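You operate a simulated robot arm through the tools that you are given. There is no shell and no other tool. Be economical: measure what you need, move in short steps, check, and stop when the job is done.

You are at the controls of a simulated two-armed robot. One attempt, no reset.

## Task
Take the purple-band small ring and put it on the catch tray. Take the blue holder on the counter of the stock rack and put it away on the top of the parts bench. Fetch the red-banded sleeve and stand it on the gd feed bay. Fetch the blue puck and set it on the shelf under the assembly bench. Fetch the green master ring and set it on the brown cover. Put one of the middle dark rings from the low shelf of the ring rack on top of the white filter. Take the blue-band ring and leave it in the orange tray. Take the blue paper and put it on the shelf under the packing table. Any order will do. Set down upright: red-banded sleeve.

It is judged by the outcome, as a careful person would: the job done as asked, and still so three seconds after it is handed in. It fails if anything else is knocked over, pushed out of place, dropped, spilled or broken. Lids that push on must go on centred and level and be pressed home; caps that screw on are set level and turned clockwise until they are tight.

## Robot
Two 7-joint arms with fingered hands on one trunk, on a base that drives. Base frame: it is fixed to the floor where the robot stands at the start and does not move with it; the origin is under the middle of the robot, x ahead of it, y to its left, z up; the surface under the hand at the start is at about z = 840. Units: mm, rad, N and s.
The left shoulder is at the start at [71, 149, 1185], the right one opposite. With the tool pointing down near the work surface each hand reaches from about 400 to 800 mm from the robot's upright axis, wherever it stands, measured 20 degrees to its own side. Places, roughly: blue holder (6x6x5 cm) [500, -100, 900]; blue paper (15x5x2 cm) [-4700, 200, 900]; blue puck [-1250, -2750, 1000]; blue-band ring (5x5x2 cm) [-4100, -2700, 700]; brown cover [-1250, -2750, 1000]; catch tray (25x19x8 cm) [600, 500, 900]; feed (17x22 cm) [580, 220, 840]; green master ring [-1750, -3000, 1000]; middle dark ring (6x6x3 cm) [-2900, -3800, 300]; orange tray (20x22x7 cm) [-7600, -3000, 500]; purple-band small ring (5x5x2 cm) [500, 0, 800]; red-banded sleeve [500, -750, 1000]; shelf under the assembly bench [-1100, -2900, 200]; shelf under the packing table [-5000, 400, 200]; top of the parts bench [-4200, 2300, 900]; white filter (19x13x4 cm) [-6600, -3100, 800]. Payload 3.6 kg a hand.
Tool frame (each hand has its own): the origin (TCP) lies between the finger pads and is the grasp point; the fingertips stand 25 mm ahead of it; z points along the fingers, y is the line along which they close. The gripper opens to 88 mm. The gripper's body begins 29 mm behind the TCP. The gripper is a hand of 4 fingers: y runs from the thumb to the fingers, the wrist lies at [-13, -97, -162] in the tool frame, and closing takes about 1.5 s.
Orientation is told as [roll, pitch, yaw] about the base's x, y, z axes, in that order, counted from this pose: with the fingers straight down and the wrist toward the robot, the tool's x, y and z point along [0, 1, 0], [1, 0, 0] and [0, 0, -1] of the base frame.

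## Interface
- The arms move only by the tool apply_moves. It takes "left_moves", "right_moves" or both (then of equal length, played together; a hand with none holds still); each is a list of rows, each an object (a shift or turn left out is 0, a gripper value left out holds the last) with "turn": the turn, a rotation vector about the tool's x, y, z in rad, a list of three; "dp": the shift along the tool's x, y, z in mm, a list of three; "jaw": the opening, from 0 (shut) to 1 (fully open). In form: [{"turn": [wx, wy, wz], "dp": [tx, ty, tz], "jaw": jaw}, ...]. A call has 1 to 8 rows; each row is the pose to reach, as a shift and turn from the pose commanded when the call began, along the tool's axes at that moment. Each row takes 0.2 s and may step no farther than 50 mm and 0.15 rad from the row before; otherwise, or with a gripper value out of range, the whole call is refused. Where a pose cannot be reached the arm comes as near as it can. A force on the tool above 40 N (or 10 N above the force at the start of the call, whichever is more), or a blocked arm, ends the call early, and 0.2 s more pass. The fingers move at their own pace (about 45 mm/s each) and stop on an object; they squeeze with about 32 N. The grip force told is the motor's: it shows also when the fingers shut on nothing. Time passes only in rows, and 0.2 s behind the last, so rows that repeat a pose let the fingers close. It gives the time, the measured TCP pose, the force on the tool (base axes), the opening and the grip force at its end, in the units of the frame above (readings bear some noise), with the torque about the TCP (base axes, N m) and any sound that the robot's microphone picked up.
- Cameras (640 x 400 px; columns grow to the right, rows downward): "scene" is now at [136, -10.6, 1410.5]; the picture's right is [-0.11, -0.99, 0.00], its down [-0.61, 0.06, -0.79] and it looks along [0.79, -0.08, -0.61] (base axes); focal length 226 px, centre (320, 200). "left" rides on the left gripper at [-64, -83, -98] in its tool frame; the picture's right is [-0.62, -0.37, 0.69], its down [0.71, -0.63, 0.30] and it looks along [0.32, 0.68, 0.65] (tool axes); focal length 265 px, centre (320, 200). "right" rides on the right gripper at [64, -83, -98] in its tool frame; the picture's right is [-0.62, 0.37, -0.69], its down [-0.71, -0.63, 0.30] and it looks along [-0.32, 0.68, 0.65] (tool axes); focal length 265 px, centre (320, 200). There is no depth. A picture from a camera that has moved, and an enlarged one, comes with that camera's place and axes in the base frame and with its lens.
- get_image(camera): a new picture of that camera. It takes no simulated time.
- move_column(by): slides the trunk up (or, below 0, down) by that many mm; the arms and the scene camera ride with it, the base frame stays. It gives what a move gives, with no picture.
- drive_base(legs): drives the robot by 1 to 6 legs, each [ahead, left, turn to the left] in mm, mm and rad, along the robot's own axes; the way and the turn of a leg run together, so that a leg with both is an arc; at most 1500 mm and 3.142 rad a leg. The arms and the cameras ride along, it lands a little off, and it stops where it bumps. It gives what a move gives.
- hand_shape(shape, hand): the hand has 4 fingers and takes this shape, open, in about a second: jaw (thumb against the fingers, like two jaws); tri (thumb and two fingers); tip (a fingertip pinch); poke (one finger out to press); point (the index stretched); flat (the hand flat); cup (the hand cupped); fist (a fist). The gripper value then closes the fingers along that shape, each until it touches; the sizes above hold for jaw. It gives what a move gives, with no picture.
- aim_head(pan, tilt): turns the head with the scene camera to pan (to the left, within 1.501 rad either way) and tilt (down, from -0.506 to 1.204), counted from straight ahead of the robot. It gives what a move gives.
- enlarge(camera, box): a new picture of the part [left, top, right, bottom] of that camera's present view, enlarged. It takes no simulated time.
- finish_job(): hands the job in; it is judged then, once.

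Go step by step. Nothing tells you exact positions but the pictures and the camera data: compare them with the known pose of the tool, close in by small moves and look again before you grip or let go. The budget is 483 turns and 226 pictures, counting those below and the enlarged ones. Unless the task says otherwise, let go and move clear before handing in, and close with one line.

The tools are called as name(argument=value, ...) on one line, values as JSON. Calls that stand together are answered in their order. apply_moves: Moves the arms, as the interface text tells. Its arguments: {"type":"object","properties":{"left_moves":{"type":"array","items":{"type":"object","properties":{"turn":{"type":"array","items":{"type":"number"}},"dp":{"type":"array","items":{"type":"number"}},"jaw":{"type":"number"}}}},"right_moves":{"type":"array","items":{"type":"object","properties":{"turn":{"type":"array","items":{"type":"number"}},"dp":{"type":"array","items":{"type":"number"}},"jaw":{"type":"number"}}}}},"required":[]} The other tools are called the same way: move_column (by) slides the trunk up or down; hand_shape (shape, hand) gives the hand a shape; drive_base (legs) drives the base; aim_head (pan, tilt) turns the head that bears the scene camera; get_image (camera) takes a picture; enlarge (camera, box) takes an enlarged picture of a part of a camera's view; finish_job () hands the job in.

At the start:

```text
clock: 0.0
left_eef_pos: [468.1, 188.2, 1117.7]
left_tool_rot: [0.0, -0.001, -0.002]
left_ft_force: [0.8, 0.2, 0.3]
left_moment: [0.02, -0.03, 0.0]
left_width: 87.6
left_grip_force: 0.1
left_shape: jaw
right_eef_pos: [438.8, -242.9, 1170.9]
right_tool_rot: [-0.001, -0.001, -0.005]
right_ft_force: [-0.4, 0.6, 0.4]
right_moment: [0.01, -0.03, 0.0]
right_width: 87.7
right_grip_force: 0.0
right_shape: jaw
trunk travel left (down, up): [-675.0, 265.0]
robot x, y, heading: [0.1, -0.1, 0.001]
head pan, tilt: [-0.106, 0.654]
```

scene: 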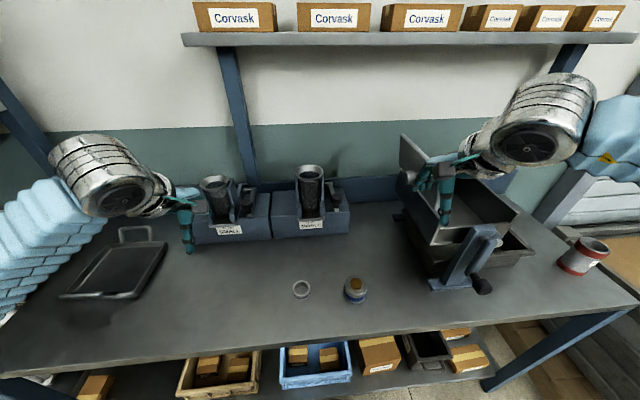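
right: 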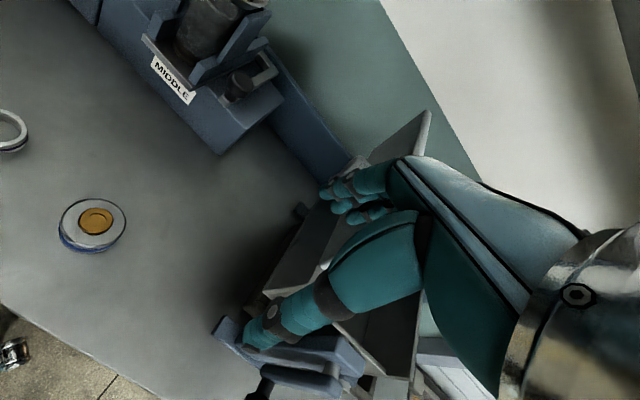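
left: 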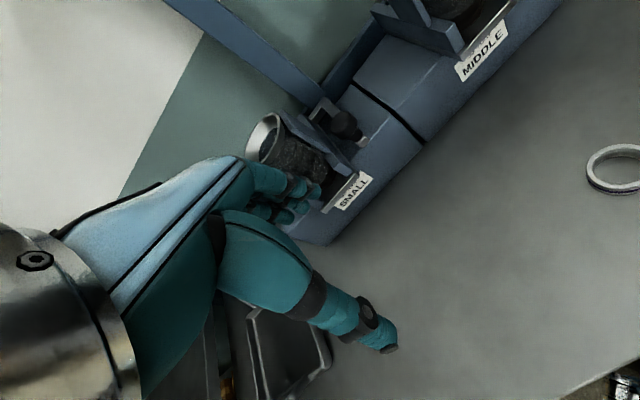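

I see a bench with a white ring near the middle, a blue-rimmed round item next to it, a tray on the left, two bays marked SMALL and MIDDLE, and a red-banded can on the right. I'll enlarge these to identify them.

enlarge(camera="scene", box=[260, 150, 420, 310])

enlarge(camera="scene", box=[60, 150, 300, 310])

enlarge(camera="scene", box=[400, 130, 640, 300])

```text
2.50 times, centred on (340, 230) of scene
camera zoom: at [136.0, -10.6, 1410.5], right [-0.11, -0.99, 0.0], down [-0.61, 0.06, -0.79], along [0.79, -0.08, -0.61], focal length 565 px, centre (270, 125)
```

zoom: 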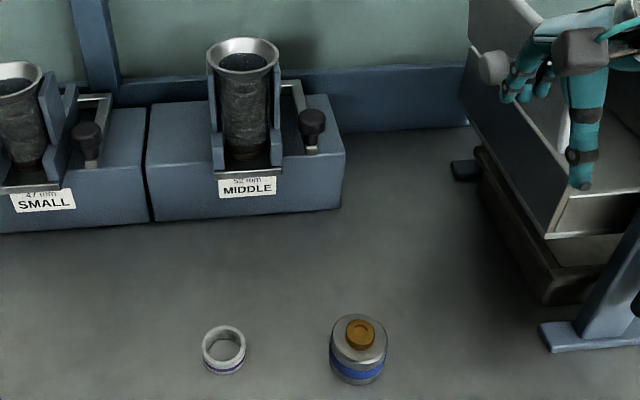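

```text
2.50 times, centred on (180, 230) of scene
camera zoom: at [136.0, -10.6, 1410.5], right [-0.11, -0.99, 0.0], down [-0.61, 0.06, -0.79], along [0.79, -0.08, -0.61], focal length 565 px, centre (670, 125)
```

zoom: 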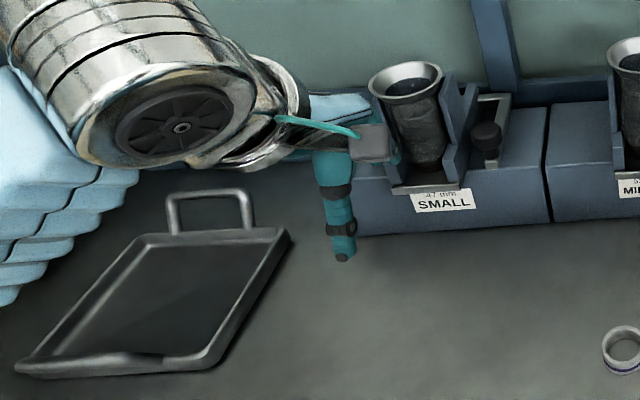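

```text
2.35 times, centred on (520, 215) of scene
camera zoom: at [136.0, -10.6, 1410.5], right [-0.11, -0.99, 0.0], down [-0.61, 0.06, -0.79], along [0.79, -0.08, -0.61], focal length 531 px, centre (-151, 165)
```

zoom: 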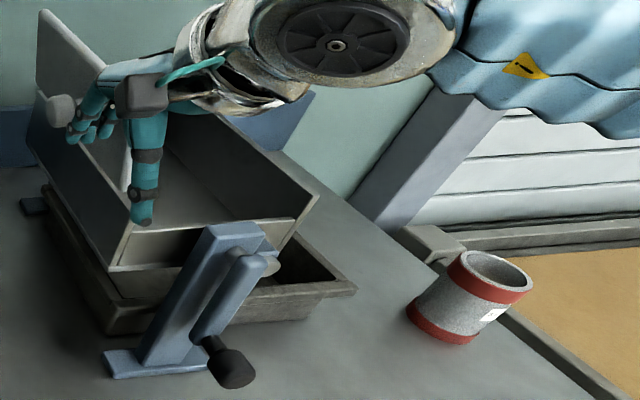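

The ring and the blue holder are on this bench. I'm looking for any marking of the feed bay and checking the whole surroundings.

enlarge(camera="left", box=[260, 100, 580, 300])

aim_head(pan=0.4, tilt=0.9)

get_image(camera="scene")

```text
2.00 times, centred on (420, 200) of left
camera zoom: at [385.8, 124.1, 1217.3], right [-0.37, -0.62, -0.69], down [-0.63, 0.72, -0.3], along [0.68, 0.32, -0.65], focal length 531 px, centre (120, 200)
```

zoom: 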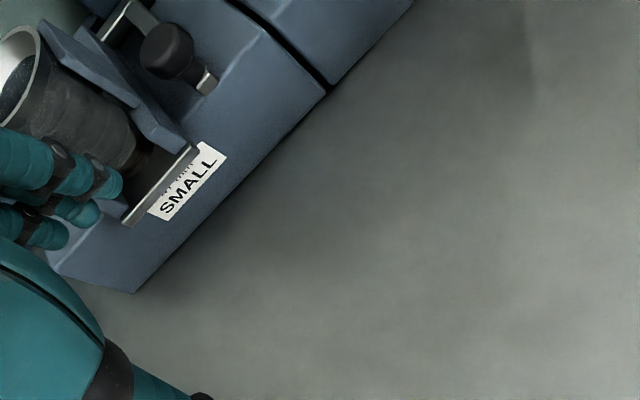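

```text
clock: 0.9
left_eef_pos: [468.7, 188.4, 1118.1]
left_tool_rot: [-0.001, 0.0, -0.001]
left_ft_force: [-0.3, 0.9, 0.0]
left_moment: [0.01, -0.01, -0.01]
left_width: 87.5
left_grip_force: 0.1
left_shape: jaw
right_eef_pos: [437.9, -241.2, 1171.2]
right_tool_rot: [-0.001, 0.0, -0.004]
right_ft_force: [0.4, 0.7, 0.5]
right_moment: [-0.01, 0.0, -0.01]
right_width: 87.7
right_grip_force: 0.1
right_shape: jaw
trunk travel left (down, up): [-675.0, 265.0]
robot x, y, heading: [-1.4, 3.0, 0.0]
head pan, tilt: [0.4, 0.901]
```

```text
218 pictures are left
camera scene: at [118.4, 27.7, 1390.6], right [0.39, -0.92, 0.0], down [-0.72, -0.3, -0.62], along [0.57, 0.24, -0.78], focal length 226 px, centre (320, 200)
```

scene: 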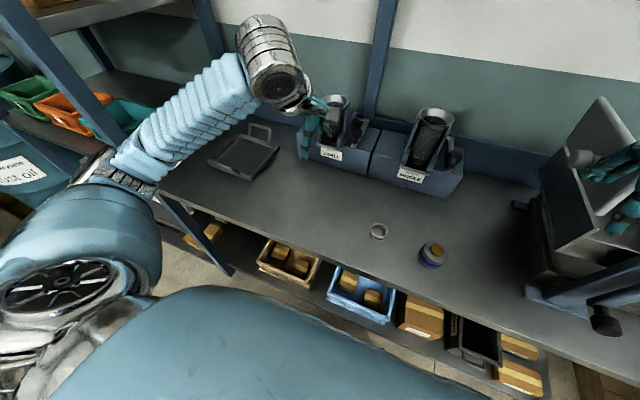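

The ring is near [473, 3] and the holder near [446, -133], with the catch tray around [595, 530]. I'll bring the left hand above the ring.

apply_moves(left_moves=[{"dp": [-45, 0, 20]}, {"dp": [-90, 2, 45]}, {"dp": [-135, 4, 80]}, {"dp": [-185, 5, 120]}, {"dp": [-185, 5, 165]}, {"dp": [-185, 5, 165]}])

get_image(camera="left")

aim_head(pan=0.0, tilt=1.0)

get_image(camera="scene")

```text
refused: row 2 steps farther than a row can; nothing moved
```

```text
217 pictures are left
camera left: at [384.9, 124.0, 1217.7], right [-0.37, -0.62, -0.69], down [-0.63, 0.72, -0.3], along [0.68, 0.32, -0.65], focal length 265 px, centre (320, 200)
```

left: 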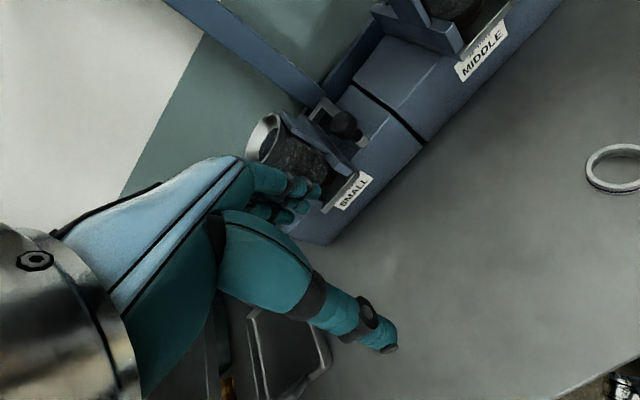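

```text
clock: 1.8
left_eef_pos: [469.0, 188.5, 1118.2]
left_tool_rot: [0.0, -0.002, -0.003]
left_ft_force: [0.2, 0.2, -0.1]
left_moment: [-0.02, 0.0, 0.03]
left_width: 87.7
left_grip_force: 0.0
left_shape: jaw
right_eef_pos: [437.6, -242.1, 1171.2]
right_tool_rot: [-0.001, 0.0, -0.003]
right_ft_force: [0.1, -0.3, 0.1]
right_moment: [0.0, -0.01, -0.01]
right_width: 87.6
right_grip_force: 0.0
right_shape: jaw
trunk travel left (down, up): [-675.0, 265.0]
robot x, y, heading: [-1.5, 1.5, 0.002]
head pan, tilt: [0.0, 1.0]
```

```text
216 pictures are left
camera scene: at [119.1, -1.1, 1383.3], right [0.0, -1.0, 0.0], down [-0.84, 0.0, -0.54], along [0.54, 0.0, -0.84], focal length 226 px, centre (320, 200)
```

scene: 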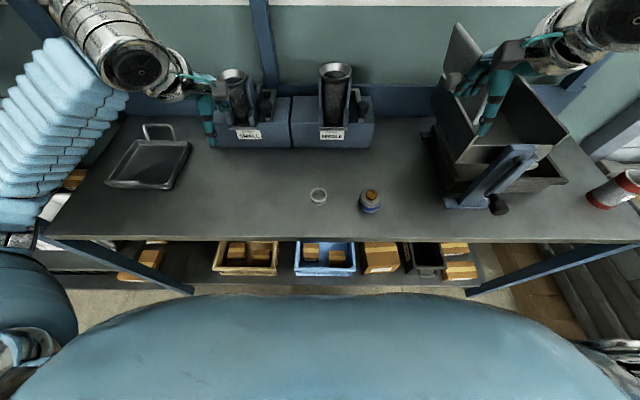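

apply_moves(left_moves=[{"dp": [-40, 0, 20]}, {"dp": [-80, 2, 40]}, {"dp": [-120, 3, 65]}, {"dp": [-160, 4, 90]}, {"dp": [-185, 4, 120]}, {"dp": [-185, 4, 160]}, {"dp": [-185, 4, 160]}])

get_image(camera="left")

```text
clock: 3.4
left_eef_pos: [472.4, 2.9, 958.1]
left_tool_rot: [0.001, -0.001, -0.003]
left_ft_force: [0.2, 0.1, 0.3]
left_moment: [-0.03, 0.0, -0.01]
left_width: 87.7
left_grip_force: 0.1
left_shape: jaw
right_eef_pos: [438.5, -243.4, 1171.0]
right_tool_rot: [0.0, 0.0, -0.003]
right_ft_force: [-0.5, 0.2, 0.4]
right_moment: [0.03, -0.04, 0.02]
right_width: 87.7
right_grip_force: 0.0
right_shape: jaw
trunk travel left (down, up): [-675.0, 265.0]
robot x, y, heading: [1.2, 0.2, -0.001]
head pan, tilt: [0.0, 1.0]
```

```text
215 pictures are left
camera left: at [389.9, -61.1, 1056.6], right [-0.37, -0.62, -0.69], down [-0.63, 0.72, -0.3], along [0.68, 0.32, -0.65], focal length 265 px, centre (320, 200)
```

left: 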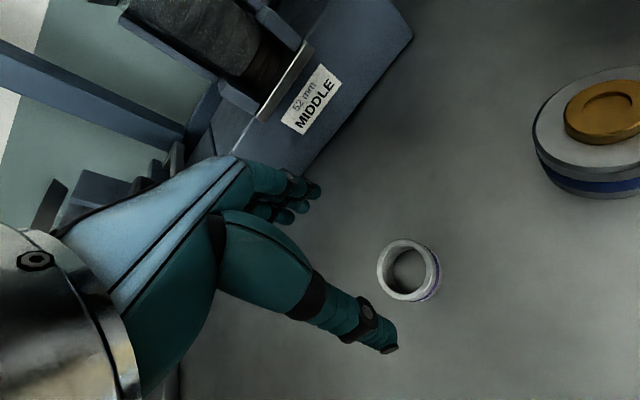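

Ring confirmed at [473, 5]. Descending onto it.

apply_moves(left_moves=[{"dp": [2, 0, 40]}, {"dp": [2, 0, 70]}, {"dp": [2, 0, 88]}, {"dp": [2, 0, 88]}])

get_image(camera="left")

```text
clock: 4.4
left_eef_pos: [471.4, 7.0, 870.3]
left_tool_rot: [0.0, 0.001, -0.004]
left_ft_force: [-0.5, 0.8, 0.4]
left_moment: [-0.03, -0.01, 0.01]
left_width: 88.0
left_grip_force: 0.1
left_shape: jaw
right_eef_pos: [436.2, -242.3, 1171.5]
right_tool_rot: [0.001, 0.0, -0.004]
right_ft_force: [0.1, -0.4, 0.4]
right_moment: [0.0, -0.02, 0.02]
right_width: 87.5
right_grip_force: 0.0
right_shape: jaw
trunk travel left (down, up): [-675.0, 265.0]
robot x, y, heading: [1.4, -0.2, -0.004]
head pan, tilt: [0.0, 1.0]
```

```text
214 pictures are left
camera left: at [388.4, -57.4, 969.9], right [-0.37, -0.62, -0.69], down [-0.63, 0.72, -0.3], along [0.68, 0.32, -0.65], focal length 265 px, centre (320, 200)
```

left: 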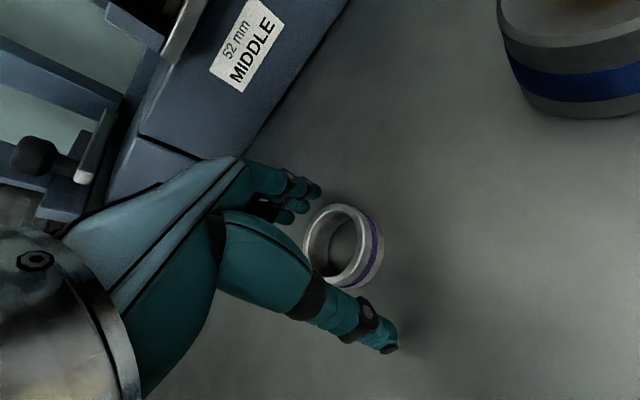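

apply_moves(left_moves=[{"dp": [0, 0, 0], "jaw": 0.3}, {"jaw": 0.1}, {"jaw": 0.1}, {"jaw": 0.1}, {"jaw": 0.1}, {"jaw": 0.1}, {"jaw": 0.1}, {"jaw": 0.1}])

apply_moves(left_moves=[{"dp": [0, 0, -30]}, {"dp": [0, 0, -70]}, {"dp": [0, 0, -110]}, {"dp": [0, 0, -130]}])

get_image(camera="left")

```text
clock: 6.2
left_eef_pos: [471.5, 6.8, 870.1]
left_tool_rot: [0.0, 0.0, -0.001]
left_ft_force: [-0.7, 0.1, -0.4]
left_moment: [-0.04, 0.0, -0.04]
left_width: 39.1
left_grip_force: 32.3
left_shape: jaw
right_eef_pos: [438.3, -241.6, 1171.0]
right_tool_rot: [-0.001, -0.001, -0.004]
right_ft_force: [-0.5, 0.3, -0.3]
right_moment: [-0.03, -0.01, 0.02]
right_width: 87.4
right_grip_force: 0.0
right_shape: jaw
trunk travel left (down, up): [-675.0, 265.0]
robot x, y, heading: [-1.3, 2.4, -0.005]
head pan, tilt: [0.0, 1.0]
```

```text
clock: 7.2
left_eef_pos: [471.9, 5.2, 1000.9]
left_tool_rot: [0.001, 0.0, -0.001]
left_ft_force: [-0.4, 0.2, -1.4]
left_moment: [-0.02, 0.02, 0.01]
left_width: 39.2
left_grip_force: 32.3
left_shape: jaw
right_eef_pos: [438.5, -242.4, 1170.0]
right_tool_rot: [-0.002, 0.0, -0.004]
right_ft_force: [0.3, 0.2, -0.8]
right_moment: [-0.01, 0.0, 0.02]
right_width: 87.9
right_grip_force: 0.1
right_shape: jaw
trunk travel left (down, up): [-675.0, 265.0]
robot x, y, heading: [-1.9, -2.7, -0.0]
head pan, tilt: [0.0, 1.0]
```

```text
213 pictures are left
camera left: at [389.7, -58.5, 1100.8], right [-0.37, -0.62, -0.69], down [-0.63, 0.72, -0.3], along [0.68, 0.32, -0.65], focal length 265 px, centre (320, 200)
```

left: 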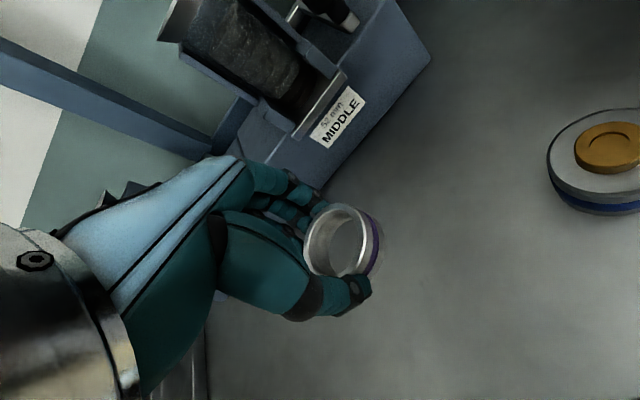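

Ring held. Carrying it over to the catch tray.

apply_moves(left_moves=[{"dp": [48, 0, 0]}, {"dp": [96, 0, 0]}, {"dp": [144, 0, 0]}, {"dp": [192, 0, 0]}, {"dp": [240, 0, 0]}, {"dp": [288, 0, 0]}, {"dp": [335, 10, 0]}, {"dp": [380, 25, 0]}])

apply_moves(left_moves=[{"dp": [40, 20, 0]}, {"dp": [80, 45, 0]}, {"dp": [115, 75, 10]}, {"dp": [115, 75, 30]}])

get_image(camera="left")

get_image(camera="scene")

```text
clock: 9.0
left_eef_pos: [499.8, 388.1, 999.9]
left_tool_rot: [0.0, 0.0, -0.005]
left_ft_force: [-0.8, 0.4, -0.8]
left_moment: [-0.03, -0.03, 0.01]
left_width: 39.1
left_grip_force: 31.8
left_shape: jaw
right_eef_pos: [438.1, -241.3, 1171.1]
right_tool_rot: [-0.002, 0.0, -0.003]
right_ft_force: [-0.6, 0.8, 0.1]
right_moment: [0.0, -0.01, 0.01]
right_width: 87.6
right_grip_force: 0.0
right_shape: jaw
trunk travel left (down, up): [-675.0, 265.0]
robot x, y, heading: [-1.6, 1.6, -0.003]
head pan, tilt: [0.0, 1.0]
```

```text
clock: 10.0
left_eef_pos: [574.8, 503.8, 969.4]
left_tool_rot: [0.001, -0.002, -0.005]
left_ft_force: [-0.2, -0.5, -1.1]
left_moment: [0.01, 0.0, -0.02]
left_width: 38.8
left_grip_force: 31.6
left_shape: jaw
right_eef_pos: [437.8, -241.9, 1171.9]
right_tool_rot: [0.001, 0.0, -0.004]
right_ft_force: [0.4, -0.6, -0.2]
right_moment: [-0.01, 0.01, 0.02]
right_width: 87.7
right_grip_force: 0.0
right_shape: jaw
trunk travel left (down, up): [-675.0, 265.0]
robot x, y, heading: [2.1, 1.7, 0.001]
head pan, tilt: [0.0, 1.0]
```

```text
212 pictures are left
camera left: at [490.7, 438.4, 1069.1], right [-0.37, -0.62, -0.69], down [-0.63, 0.72, -0.31], along [0.69, 0.32, -0.65], focal length 265 px, centre (320, 200)
```

left: 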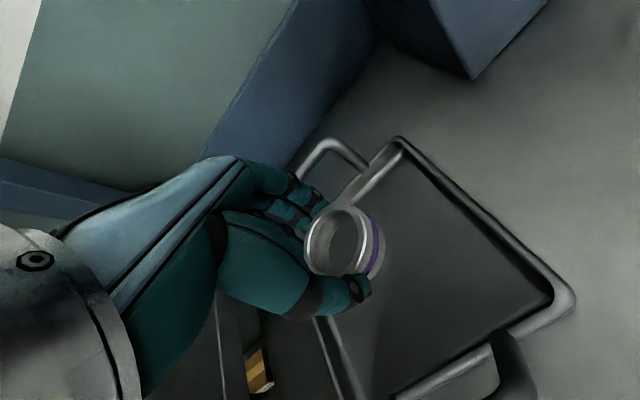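

```text
211 pictures are left
camera scene: at [118.5, -0.6, 1383.3], right [0.0, -1.0, 0.0], down [-0.84, 0.0, -0.54], along [0.54, 0.0, -0.84], focal length 226 px, centre (320, 200)
```

scene: 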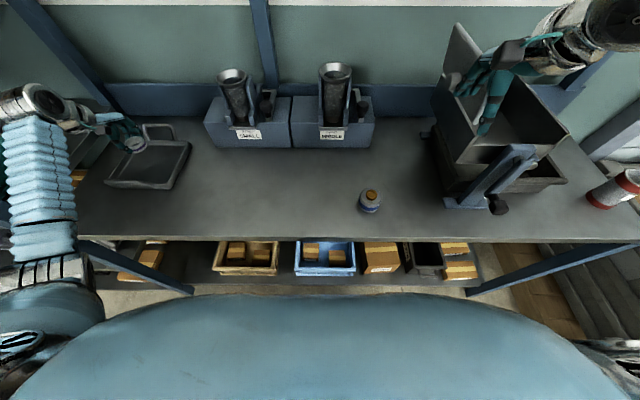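

The ring is over the tray. Centring and lowering.

apply_moves(left_moves=[{"dp": [15, 12, 30]}, {"dp": [15, 12, 60]}, {"dp": [15, 12, 80]}, {"dp": [15, 12, 90]}])

get_image(camera="left")

```text
clock: 11.0
left_eef_pos: [585.3, 515.2, 879.6]
left_tool_rot: [0.0, 0.0, -0.002]
left_ft_force: [-0.1, 0.2, -0.9]
left_moment: [0.0, 0.01, 0.03]
left_width: 39.2
left_grip_force: 32.0
left_shape: jaw
right_eef_pos: [439.1, -242.9, 1170.3]
right_tool_rot: [0.0, 0.002, -0.004]
right_ft_force: [0.8, -0.7, 0.8]
right_moment: [-0.01, 0.01, 0.0]
right_width: 87.7
right_grip_force: 0.0
right_shape: jaw
trunk travel left (down, up): [-675.0, 265.0]
robot x, y, heading: [-0.7, -4.0, 0.001]
head pan, tilt: [0.0, 1.0]
```

```text
210 pictures are left
camera left: at [503.1, 451.4, 978.9], right [-0.37, -0.62, -0.69], down [-0.63, 0.72, -0.3], along [0.68, 0.32, -0.65], focal length 265 px, centre (320, 200)
```

left: 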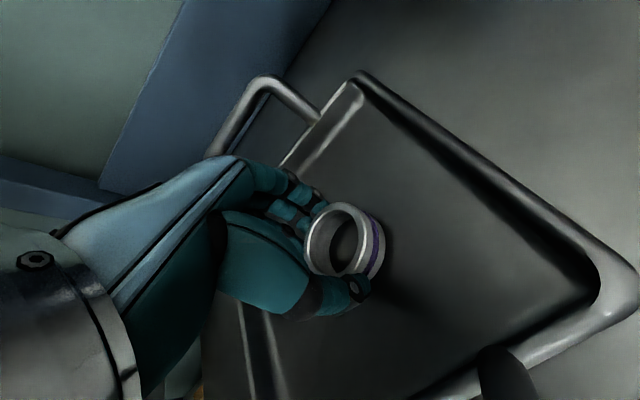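

Nearly on the tray floor. I'll go down a few mm until contact, then release.

apply_moves(left_moves=[{"dp": [0, 0, 3]}, {"dp": [0, 0, 5]}, {"dp": [0, 0, 5]}])

```text
clock: 11.8
left_eef_pos: [585.9, 514.3, 876.6]
left_tool_rot: [0.0, -0.002, -0.002]
left_ft_force: [1.1, 0.4, 2.9]
left_moment: [-0.02, -0.04, -0.01]
left_width: 39.1
left_grip_force: 32.2
left_shape: jaw
right_eef_pos: [437.8, -242.9, 1171.6]
right_tool_rot: [0.0, -0.001, -0.003]
right_ft_force: [0.4, -0.4, 0.4]
right_moment: [-0.06, 0.02, 0.01]
right_width: 87.4
right_grip_force: 0.2
right_shape: jaw
trunk travel left (down, up): [-675.0, 265.0]
robot x, y, heading: [0.8, -0.0, -0.006]
head pan, tilt: [0.0, 1.0]
```

apply_moves(left_moves=[{"jaw": 0.6}, {"jaw": 0.8}, {"jaw": 0.8}, {"jaw": 0.8}, {"jaw": 0.8}, {"dp": [0, 0, -40]}, {"dp": [0, 0, -85]}, {"dp": [0, 0, -130]}])

get_image(camera="left")

```text
clock: 13.6
left_eef_pos: [587.2, 514.9, 1005.4]
left_tool_rot: [-0.001, 0.002, -0.002]
left_ft_force: [-0.2, 1.5, 0.5]
left_moment: [-0.01, 0.01, -0.01]
left_width: 70.3
left_grip_force: 0.0
left_shape: jaw
right_eef_pos: [438.5, -242.6, 1169.5]
right_tool_rot: [0.0, 0.002, -0.005]
right_ft_force: [0.5, -0.1, 1.8]
right_moment: [-0.03, 0.0, 0.0]
right_width: 87.6
right_grip_force: 0.1
right_shape: jaw
trunk travel left (down, up): [-675.0, 265.0]
robot x, y, heading: [-2.1, -0.6, 0.001]
head pan, tilt: [0.0, 1.0]
```

```text
209 pictures are left
camera left: at [504.8, 451.2, 1104.4], right [-0.37, -0.62, -0.69], down [-0.63, 0.72, -0.3], along [0.68, 0.32, -0.65], focal length 265 px, centre (320, 200)
```

left: 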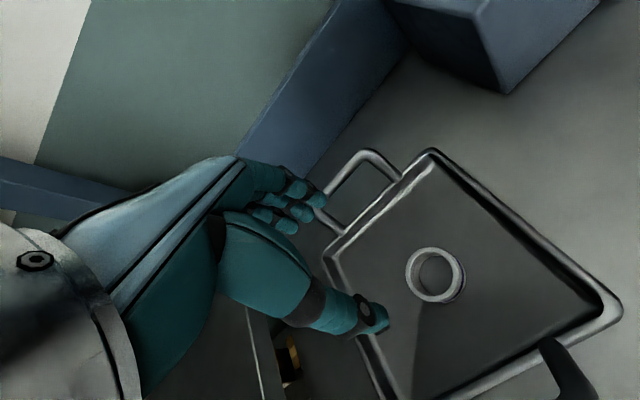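

The purple-band ring lies in the catch tray. Next is the sleeve: I'll fold the left arm in, back off, and slide to the right.

apply_moves(left_moves=[{"dp": [0, 0, -45]}, {"dp": [-25, -20, -75]}, {"dp": [-60, -45, -95]}, {"dp": [-95, -75, -110]}, {"dp": [-130, -105, -120]}, {"dp": [-165, -130, -130]}, {"dp": [-205, -145, -140]}, {"dp": [-250, -157, -145]}])

drive_base(legs=[[-380, 0, 0], [0, -560, 0]])

aim_head(pan=-0.3, tilt=0.7)

get_image(camera="scene")

```text
clock: 15.4
left_eef_pos: [427.7, 262.4, 1151.1]
left_tool_rot: [0.002, -0.001, 0.0]
left_ft_force: [-0.1, -0.5, -0.5]
left_moment: [0.02, 0.02, -0.03]
left_width: 70.1
left_grip_force: 0.1
left_shape: jaw
right_eef_pos: [438.6, -243.9, 1170.4]
right_tool_rot: [0.002, -0.002, -0.004]
right_ft_force: [0.4, -0.6, -0.3]
right_moment: [0.01, -0.03, 0.02]
right_width: 87.4
right_grip_force: 0.0
right_shape: jaw
trunk travel left (down, up): [-675.0, 265.0]
robot x, y, heading: [-0.8, -2.0, -0.007]
head pan, tilt: [0.0, 1.0]
```

```text
clock: 28.1
left_eef_pos: [49.2, -304.2, 1149.8]
left_tool_rot: [-0.002, -0.001, -0.012]
left_ft_force: [-0.4, 0.0, 0.4]
left_moment: [-0.03, -0.01, -0.02]
left_width: 70.3
left_grip_force: 0.1
left_shape: jaw
right_eef_pos: [53.7, -810.4, 1170.6]
right_tool_rot: [-0.002, 0.002, -0.012]
right_ft_force: [-0.2, -0.5, 0.0]
right_moment: [-0.01, 0.05, -0.01]
right_width: 87.6
right_grip_force: 0.0
right_shape: jaw
trunk travel left (down, up): [-675.0, 265.0]
robot x, y, heading: [-379.8, -565.1, -0.009]
head pan, tilt: [0.0, 1.0]
```

```text
clock: 28.9
left_eef_pos: [48.6, -305.3, 1151.0]
left_tool_rot: [0.0, 0.001, -0.013]
left_ft_force: [0.0, -0.5, 0.6]
left_moment: [0.03, -0.02, -0.02]
left_width: 70.2
left_grip_force: 0.1
left_shape: jaw
right_eef_pos: [52.7, -811.6, 1170.6]
right_tool_rot: [0.0, 0.0, -0.013]
right_ft_force: [0.4, -0.2, -0.4]
right_moment: [-0.02, 0.02, -0.04]
right_width: 87.5
right_grip_force: 0.1
right_shape: jaw
trunk travel left (down, up): [-675.0, 265.0]
robot x, y, heading: [-381.3, -567.9, -0.015]
head pan, tilt: [-0.3, 0.7]
```

```text
208 pictures are left
camera scene: at [-252.3, -594.2, 1406.6], right [-0.3, -0.95, 0.0], down [-0.61, 0.2, -0.76], along [0.73, -0.23, -0.64], focal length 226 px, centre (320, 200)
```

scene: 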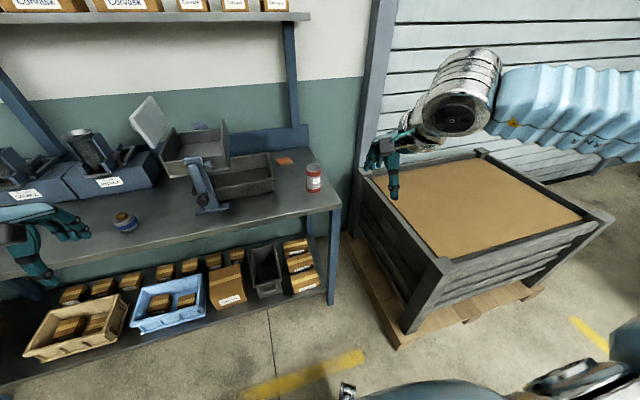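

enlarge(camera="scene", box=[180, 100, 380, 225])

```text
3.20 times, centred on (280, 162) of scene
camera zoom: at [-252.3, -594.2, 1406.6], right [-0.3, -0.95, 0.0], down [-0.61, 0.2, -0.76], along [0.73, -0.23, -0.64], focal length 723 px, centre (448, 320)
```

zoom: 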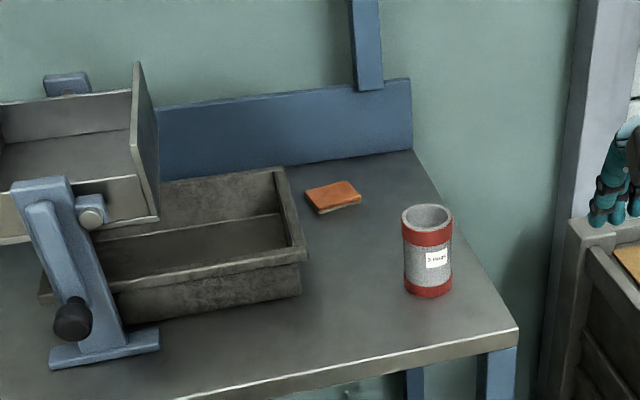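

The sleeve stands at about [462, -790], 62 mm wide and 105 mm tall. Driving forward to bring the right hand over it.

drive_base(legs=[[380, 0, 0.012]])

get_image(camera="right")

get_image(camera="scene")

```text
clock: 34.3
left_eef_pos: [427.3, -302.5, 1150.8]
left_tool_rot: [0.001, -0.002, 0.001]
left_ft_force: [-10.1, 2.9, 1.8]
left_moment: [-0.05, -0.21, 0.27]
left_width: 67.9
left_grip_force: 0.0
left_shape: jaw
right_eef_pos: [437.8, -809.8, 1172.1]
right_tool_rot: [0.002, -0.002, -0.003]
right_ft_force: [-0.1, 0.3, -0.2]
right_moment: [0.02, 0.0, 0.01]
right_width: 87.7
right_grip_force: 0.0
right_shape: jaw
trunk travel left (down, up): [-675.0, 265.0]
robot x, y, heading: [5.9, -569.4, 0.004]
head pan, tilt: [-0.3, 0.7]
```

```text
206 pictures are left
camera right: at [356.2, -745.5, 1270.2], right [0.37, -0.62, 0.69], down [-0.63, -0.71, -0.31], along [0.68, -0.33, -0.65], focal length 265 px, centre (320, 200)
```

right: 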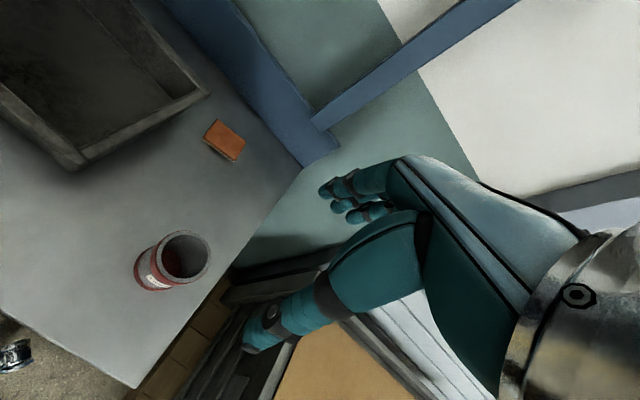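

```text
205 pictures are left
camera scene: at [131.3, -595.5, 1406.9], right [-0.29, -0.96, 0.0], down [-0.61, 0.19, -0.77], along [0.73, -0.22, -0.64], focal length 226 px, centre (320, 200)
```

scene: 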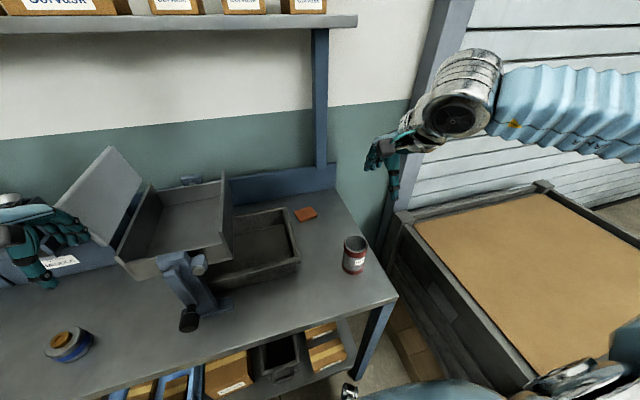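

The left hand reads a 10 N force; it may be touching the hopper plate. I'll check the left camera.

get_image(camera="left")

enlarge(camera="scene", box=[0, 120, 240, 340])

```text
204 pictures are left
camera left: at [344.4, -367.2, 1250.0], right [-0.37, -0.62, -0.69], down [-0.63, 0.71, -0.3], along [0.68, 0.33, -0.65], focal length 265 px, centre (320, 200)
```

left: 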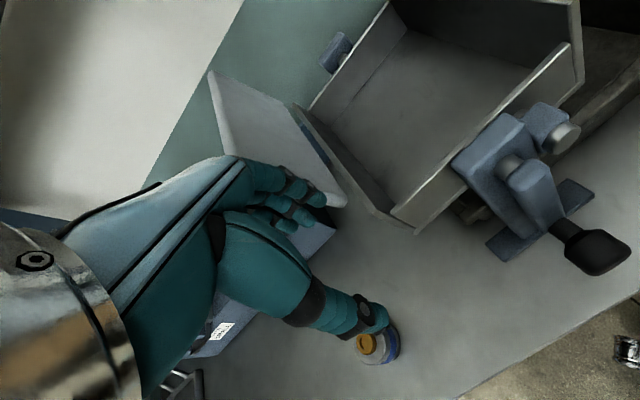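

```text
1.82 times, centred on (120, 230) of scene
camera zoom: at [131.3, -595.5, 1406.9], right [-0.29, -0.96, 0.0], down [-0.61, 0.19, -0.77], along [0.73, -0.22, -0.64], focal length 411 px, centre (684, 146)
```

zoom: 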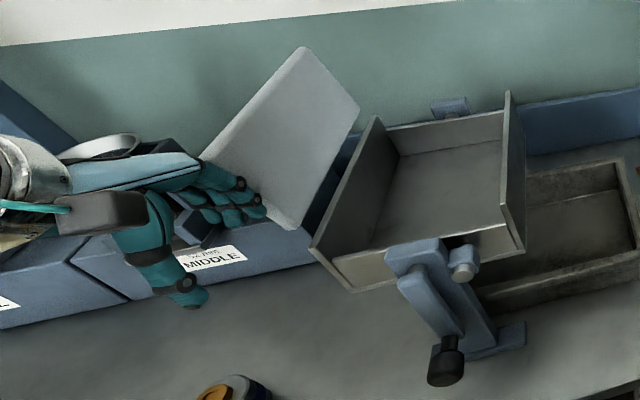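

The fingers touch the plate's edge. Pulling the left hand back gently and up.

apply_moves(left_moves=[{"dp": [0, -15, 0]}, {"dp": [0, -40, 0]}, {"dp": [0, -80, -10]}, {"dp": [0, -110, -40]}])

get_image(camera="left")

enlarge(camera="scene", box=[0, 120, 240, 340])

```text
clock: 35.3
left_eef_pos: [326.7, -299.7, 1200.5]
left_tool_rot: [0.001, 0.003, -0.002]
left_ft_force: [0.4, -0.1, -0.2]
left_moment: [-0.01, -0.02, -0.02]
left_width: 70.4
left_grip_force: 0.0
left_shape: jaw
left hand out of reach, approached as far as the arm can: row 3, 4
right_eef_pos: [440.8, -809.5, 1171.0]
right_tool_rot: [-0.001, 0.001, -0.003]
right_ft_force: [-0.5, 0.0, -0.4]
right_moment: [-0.02, 0.0, -0.01]
right_width: 87.4
right_grip_force: 0.0
right_shape: jaw
trunk travel left (down, up): [-675.0, 265.0]
robot x, y, heading: [5.7, -567.6, -0.001]
head pan, tilt: [-0.3, 0.7]
```

```text
202 pictures are left
camera left: at [244.5, -363.8, 1299.5], right [-0.37, -0.62, -0.69], down [-0.63, 0.72, -0.3], along [0.68, 0.32, -0.66], focal length 265 px, centre (320, 200)
```

left: 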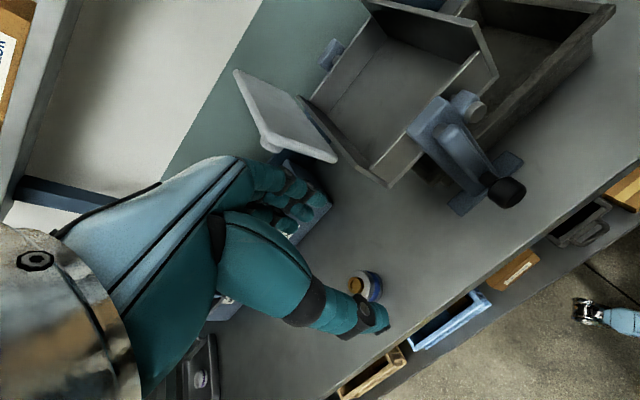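

```text
1.82 times, centred on (120, 230) of scene
camera zoom: at [134.0, -594.8, 1406.6], right [-0.29, -0.96, 0.0], down [-0.62, 0.19, -0.77], along [0.73, -0.23, -0.64], focal length 411 px, centre (684, 146)
```

zoom: 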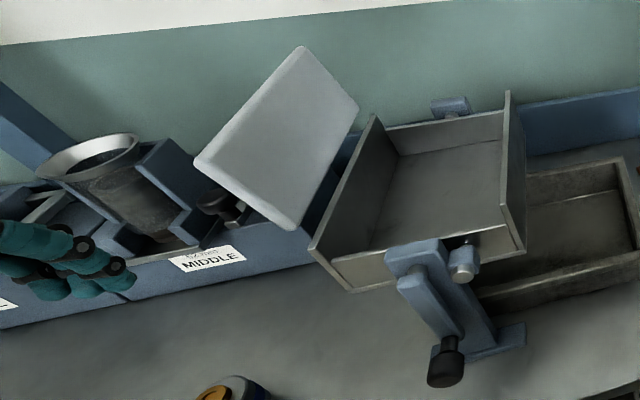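

The plate hasn't moved. Now lowering the right hand toward the sleeve at [463, -795].

apply_moves(right_moves=[{"dp": [5, 8, 40]}, {"dp": [14, 23, 80]}, {"dp": [14, 23, 120]}, {"dp": [14, 23, 150]}, {"dp": [14, 23, 150]}])

get_image(camera="right")

```text
clock: 36.5
left_eef_pos: [329.1, -299.1, 1200.7]
left_tool_rot: [0.001, 0.001, 0.002]
left_ft_force: [-0.5, -0.1, 0.5]
left_moment: [-0.04, 0.02, 0.05]
left_width: 70.1
left_grip_force: 0.1
left_shape: jaw
right_eef_pos: [461.6, -794.1, 1021.1]
right_tool_rot: [0.0, -0.002, -0.003]
right_ft_force: [0.0, -1.2, -0.7]
right_moment: [0.03, 0.0, 0.0]
right_width: 87.9
right_grip_force: 0.0
right_shape: jaw
trunk travel left (down, up): [-675.0, 265.0]
robot x, y, heading: [2.5, -566.1, 0.001]
head pan, tilt: [-0.3, 0.7]
```

```text
200 pictures are left
camera right: at [381.2, -728.7, 1119.7], right [0.37, -0.62, 0.69], down [-0.63, -0.71, -0.3], along [0.68, -0.33, -0.65], focal length 265 px, centre (320, 200)
```

right: 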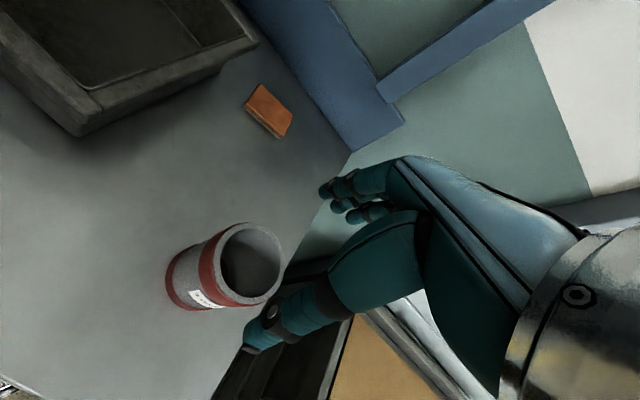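

apply_moves(right_moves=[{"dp": [0, 3, 35]}, {"dp": [0, 3, 65]}, {"dp": [0, 3, 90]}, {"dp": [0, 3, 98]}, {"dp": [0, 3, 98]}])

get_image(camera="right")

```text
clock: 37.7
left_eef_pos: [328.1, -298.5, 1200.5]
left_tool_rot: [-0.002, 0.001, -0.001]
left_ft_force: [-0.5, 0.2, 0.6]
left_moment: [0.0, -0.02, -0.01]
left_width: 70.4
left_grip_force: 0.0
left_shape: jaw
right_eef_pos: [466.8, -794.7, 924.8]
right_tool_rot: [0.0, 0.001, -0.002]
right_ft_force: [0.5, -0.4, -0.5]
right_moment: [0.02, 0.04, 0.01]
right_width: 87.7
right_grip_force: 0.0
right_shape: jaw
trunk travel left (down, up): [-675.0, 265.0]
robot x, y, heading: [1.7, -566.4, 0.0]
head pan, tilt: [-0.3, 0.7]
```

```text
199 pictures are left
camera right: at [384.5, -731.4, 1022.8], right [0.37, -0.62, 0.69], down [-0.63, -0.71, -0.3], along [0.68, -0.33, -0.65], focal length 265 px, centre (320, 200)
```

right: 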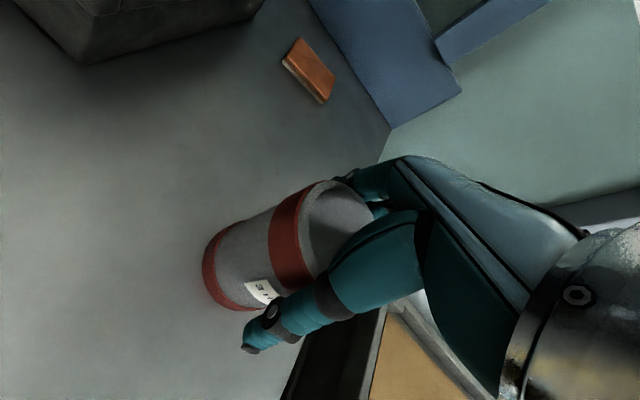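

apply_moves(right_moves=[{"jaw": 0.5}, {"jaw": 0.4}, {"jaw": 0.3}, {"jaw": 0.3}, {"jaw": 0.3}, {"jaw": 0.3}, {"jaw": 0.3}, {"jaw": 0.3}])

apply_moves(right_moves=[{"dp": [0, 0, -30]}, {"dp": [0, 0, -75]}, {"dp": [0, 0, -120]}, {"dp": [0, 0, -165]}, {"dp": [0, 0, -210]}, {"dp": [0, 0, -240]}])

get_image(camera="right")

```text
clock: 39.5
left_eef_pos: [327.5, -299.3, 1199.3]
left_tool_rot: [-0.001, 0.001, 0.0]
left_ft_force: [1.3, 0.3, -0.5]
left_moment: [0.03, 0.01, 0.03]
left_width: 70.0
left_grip_force: 0.0
left_shape: jaw
right_eef_pos: [466.4, -796.9, 924.8]
right_tool_rot: [-0.001, 0.001, -0.001]
right_ft_force: [0.9, -0.5, -0.3]
right_moment: [0.0, -0.04, 0.02]
right_width: 52.2
right_grip_force: 32.2
right_shape: jaw
trunk travel left (down, up): [-675.0, 265.0]
robot x, y, heading: [5.4, -565.3, 0.006]
head pan, tilt: [-0.3, 0.7]
```

```text
clock: 40.9
left_eef_pos: [328.2, -298.9, 1199.5]
left_tool_rot: [0.001, 0.001, 0.0]
left_ft_force: [0.4, -0.3, -0.3]
left_moment: [0.02, 0.01, -0.01]
left_width: 70.4
left_grip_force: 0.2
left_shape: jaw
right_eef_pos: [468.5, -793.4, 1164.7]
right_tool_rot: [-0.002, 0.001, -0.002]
right_ft_force: [-0.4, 0.0, 0.1]
right_moment: [0.0, -0.02, -0.03]
right_width: 51.8
right_grip_force: 31.9
right_shape: jaw
trunk travel left (down, up): [-675.0, 265.0]
robot x, y, heading: [4.6, -566.6, 0.004]
head pan, tilt: [-0.3, 0.7]
```

```text
198 pictures are left
camera right: at [386.1, -728.7, 1263.0], right [0.37, -0.62, 0.69], down [-0.63, -0.71, -0.3], along [0.68, -0.33, -0.65], focal length 265 px, centre (320, 200)
```

right: 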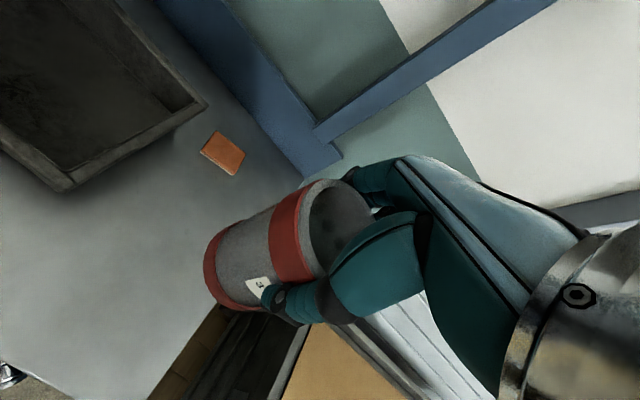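

Sleeve held. Backing off and sliding left to the feed bay, then I'll look.

drive_base(legs=[[-400, 0, 0], [0, 900, 0]])

aim_head(pan=0.3, tilt=0.6)

get_image(camera="scene")

```text
clock: 58.0
left_eef_pos: [-73.0, 600.3, 1201.1]
left_tool_rot: [0.003, 0.003, -0.004]
left_ft_force: [0.5, -0.2, -0.6]
left_moment: [0.0, -0.01, -0.01]
left_width: 70.2
left_grip_force: 0.2
left_shape: jaw
right_eef_pos: [65.6, 104.1, 1164.1]
right_tool_rot: [0.002, -0.001, -0.007]
right_ft_force: [-0.1, 0.0, -1.2]
right_moment: [0.02, 0.01, -0.02]
right_width: 51.9
right_grip_force: 31.9
right_shape: jaw
trunk travel left (down, up): [-675.0, 265.0]
robot x, y, heading: [-397.0, 334.7, -0.002]
head pan, tilt: [-0.3, 0.7]
```

```text
clock: 59.0
left_eef_pos: [-71.8, 600.6, 1200.2]
left_tool_rot: [0.001, 0.003, -0.006]
left_ft_force: [0.0, -0.1, 0.1]
left_moment: [0.0, 0.02, 0.01]
left_width: 70.1
left_grip_force: 0.0
left_shape: jaw
right_eef_pos: [65.0, 105.1, 1164.1]
right_tool_rot: [0.0, 0.0, -0.006]
right_ft_force: [0.4, -0.1, -0.1]
right_moment: [0.02, 0.04, -0.04]
right_width: 51.8
right_grip_force: 32.1
right_shape: jaw
trunk travel left (down, up): [-675.0, 265.0]
robot x, y, heading: [-395.0, 332.0, -0.005]
head pan, tilt: [0.3, 0.6]
```

```text
197 pictures are left
camera scene: at [-264.2, 357.3, 1415.3], right [0.29, -0.96, 0.0], down [-0.54, -0.16, -0.82], along [0.79, 0.24, -0.57], focal length 226 px, centre (320, 200)
```

scene: 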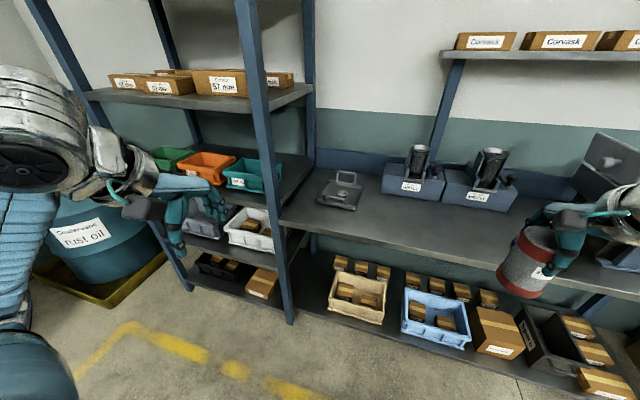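

drive_base(legs=[[395, 0, 0.005]])

apply_moves(right_moves=[{"dp": [30, 30, 0]}, {"dp": [60, 60, 20]}, {"dp": [90, 85, 50]}, {"dp": [115, 112, 80]}, {"dp": [115, 112, 120]}, {"dp": [115, 112, 160]}, {"dp": [115, 112, 160]}])

get_image(camera="right")

aim_head(pan=0.0, tilt=0.8)

get_image(camera="scene")

```text
clock: 64.4
left_eef_pos: [310.5, 602.4, 1200.6]
left_tool_rot: [0.0, 0.004, 0.0]
left_ft_force: [0.7, 0.0, 0.0]
left_moment: [0.01, -0.03, -0.01]
left_width: 70.1
left_grip_force: 0.0
left_shape: jaw
right_eef_pos: [451.7, 108.0, 1164.2]
right_tool_rot: [0.001, 0.0, -0.002]
right_ft_force: [0.7, 0.4, -1.4]
right_moment: [0.03, 0.0, 0.01]
right_width: 51.8
right_grip_force: 32.3
right_shape: jaw
trunk travel left (down, up): [-675.0, 265.0]
robot x, y, heading: [-11.5, 329.8, 0.001]
head pan, tilt: [0.3, 0.6]
```

```text
clock: 66.0
left_eef_pos: [313.8, 602.7, 1199.7]
left_tool_rot: [0.001, 0.006, 0.0]
left_ft_force: [0.2, 0.3, -0.8]
left_moment: [-0.02, -0.01, 0.01]
left_width: 70.0
left_grip_force: 0.1
left_shape: jaw
right_eef_pos: [563.3, 221.9, 1003.8]
right_tool_rot: [0.0, 0.003, -0.001]
right_ft_force: [0.8, 0.6, -0.3]
right_moment: [0.02, -0.01, -0.01]
right_width: 52.0
right_grip_force: 32.0
right_shape: jaw
trunk travel left (down, up): [-675.0, 265.0]
robot x, y, heading: [-14.5, 335.9, 0.003]
head pan, tilt: [0.3, 0.6]
```

```text
196 pictures are left
camera right: at [482.3, 286.0, 1101.6], right [0.37, -0.62, 0.69], down [-0.63, -0.71, -0.3], along [0.68, -0.33, -0.65], focal length 265 px, centre (320, 200)
```

right: 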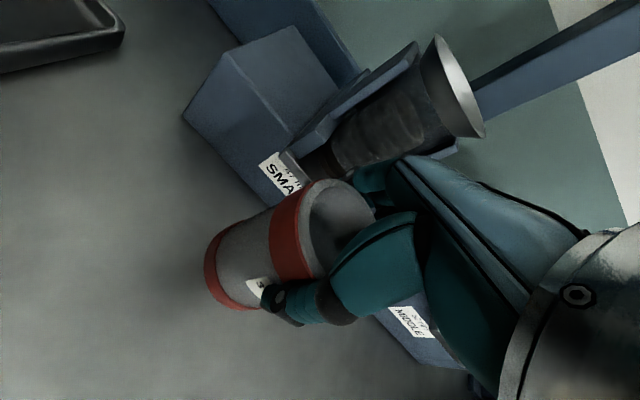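

```text
clock: 66.8
left_eef_pos: [310.7, 602.2, 1201.0]
left_tool_rot: [0.002, 0.004, 0.0]
left_ft_force: [-0.7, -0.5, 0.3]
left_moment: [-0.03, -0.01, 0.0]
left_width: 70.1
left_grip_force: 0.2
left_shape: jaw
right_eef_pos: [560.8, 220.7, 1003.8]
right_tool_rot: [0.001, 0.0, -0.001]
right_ft_force: [0.2, -0.2, -0.6]
right_moment: [0.02, 0.0, -0.01]
right_width: 51.6
right_grip_force: 32.1
right_shape: jaw
trunk travel left (down, up): [-675.0, 265.0]
robot x, y, heading: [-13.4, 336.7, 0.003]
head pan, tilt: [0.0, 0.799]
```

```text
195 pictures are left
camera scene: at [117.6, 331.9, 1398.5], right [0.0, -1.0, 0.0], down [-0.72, 0.0, -0.7], along [0.7, 0.0, -0.72], focal length 226 px, centre (320, 200)
```

scene: 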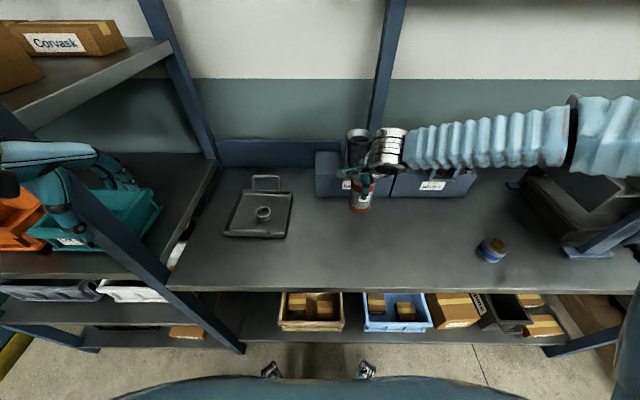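

The sleeve is above the feed bay in front of the SMALL gauge. Lowering it straight down.

apply_moves(right_moves=[{"dp": [0, 5, 35]}, {"dp": [0, 5, 60]}, {"dp": [0, 5, 74]}, {"dp": [0, 5, 78]}, {"dp": [0, 5, 80]}, {"dp": [0, 5, 80]}])

get_image(camera="right")

```text
clock: 68.2
left_eef_pos: [310.7, 600.7, 1202.2]
left_tool_rot: [0.001, 0.004, 0.001]
left_ft_force: [-0.2, 0.3, -0.1]
left_moment: [-0.01, 0.05, 0.02]
left_width: 70.1
left_grip_force: 0.0
left_shape: jaw
right_eef_pos: [559.8, 211.0, 934.0]
right_tool_rot: [0.0, 0.0, -0.002]
right_ft_force: [0.7, -0.4, -1.1]
right_moment: [-0.01, 0.01, 0.03]
right_width: 51.6
right_grip_force: 31.8
right_shape: jaw
right hand out of reach, approached as far as the arm can: row 2, 3, 4, 5, 6
trunk travel left (down, up): [-675.0, 265.0]
robot x, y, heading: [-9.8, 331.4, 0.001]
head pan, tilt: [0.0, 0.799]
```

```text
194 pictures are left
camera right: at [477.9, 275.6, 1033.5], right [0.37, -0.62, 0.69], down [-0.63, -0.71, -0.31], along [0.68, -0.33, -0.65], focal length 265 px, centre (320, 200)
```

right: 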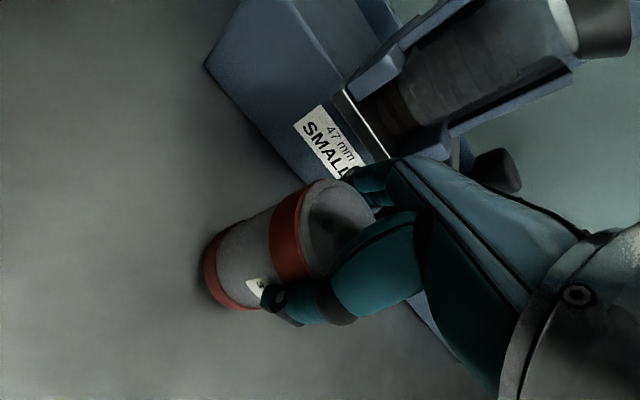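

Arm limit reached about 9 mm up; I'll lower the trunk for the rest.

move_column(by=-7)

```text
clock: 68.8
left_eef_pos: [311.3, 601.5, 1193.7]
left_tool_rot: [0.0, 0.003, 0.001]
left_ft_force: [-0.3, 0.8, -1.0]
left_moment: [0.0, 0.0, -0.04]
left_width: 70.2
left_grip_force: 0.1
left_shape: jaw
right_eef_pos: [559.7, 211.0, 927.5]
right_tool_rot: [0.0, -0.001, -0.001]
right_ft_force: [0.5, 0.1, -0.8]
right_moment: [-0.01, 0.0, 0.05]
right_width: 51.7
right_grip_force: 32.4
right_shape: jaw
trunk travel left (down, up): [-668.0, 272.0]
robot x, y, heading: [-11.9, 331.8, 0.004]
head pan, tilt: [0.0, 0.799]
```

move_column(by=-3)

```text
clock: 69.3
left_eef_pos: [312.3, 603.4, 1191.5]
left_tool_rot: [0.0, 0.002, -0.001]
left_ft_force: [0.8, 0.1, 0.1]
left_moment: [0.01, 0.0, -0.03]
left_width: 70.4
left_grip_force: 0.1
left_shape: jaw
right_eef_pos: [560.7, 211.3, 924.6]
right_tool_rot: [0.002, -0.001, -0.002]
right_ft_force: [-0.8, -0.3, -0.4]
right_moment: [0.02, 0.0, -0.02]
right_width: 51.6
right_grip_force: 32.2
right_shape: jaw
trunk travel left (down, up): [-665.0, 275.0]
robot x, y, heading: [-13.1, 335.9, 0.005]
head pan, tilt: [0.0, 0.799]
```

move_column(by=-1.5)

```text
clock: 69.8
left_eef_pos: [310.8, 602.2, 1189.5]
left_tool_rot: [0.0, 0.005, -0.002]
left_ft_force: [-0.1, 0.3, -0.8]
left_moment: [-0.03, 0.0, 0.0]
left_width: 70.2
left_grip_force: 0.1
left_shape: jaw
right_eef_pos: [560.1, 210.8, 923.3]
right_tool_rot: [0.001, -0.003, -0.001]
right_ft_force: [-0.4, -0.6, 2.4]
right_moment: [0.02, -0.03, 0.0]
right_width: 51.8
right_grip_force: 31.7
right_shape: jaw
trunk travel left (down, up): [-664.0, 276.0]
robot x, y, heading: [-10.7, 333.5, 0.001]
head pan, tilt: [0.0, 0.799]
```

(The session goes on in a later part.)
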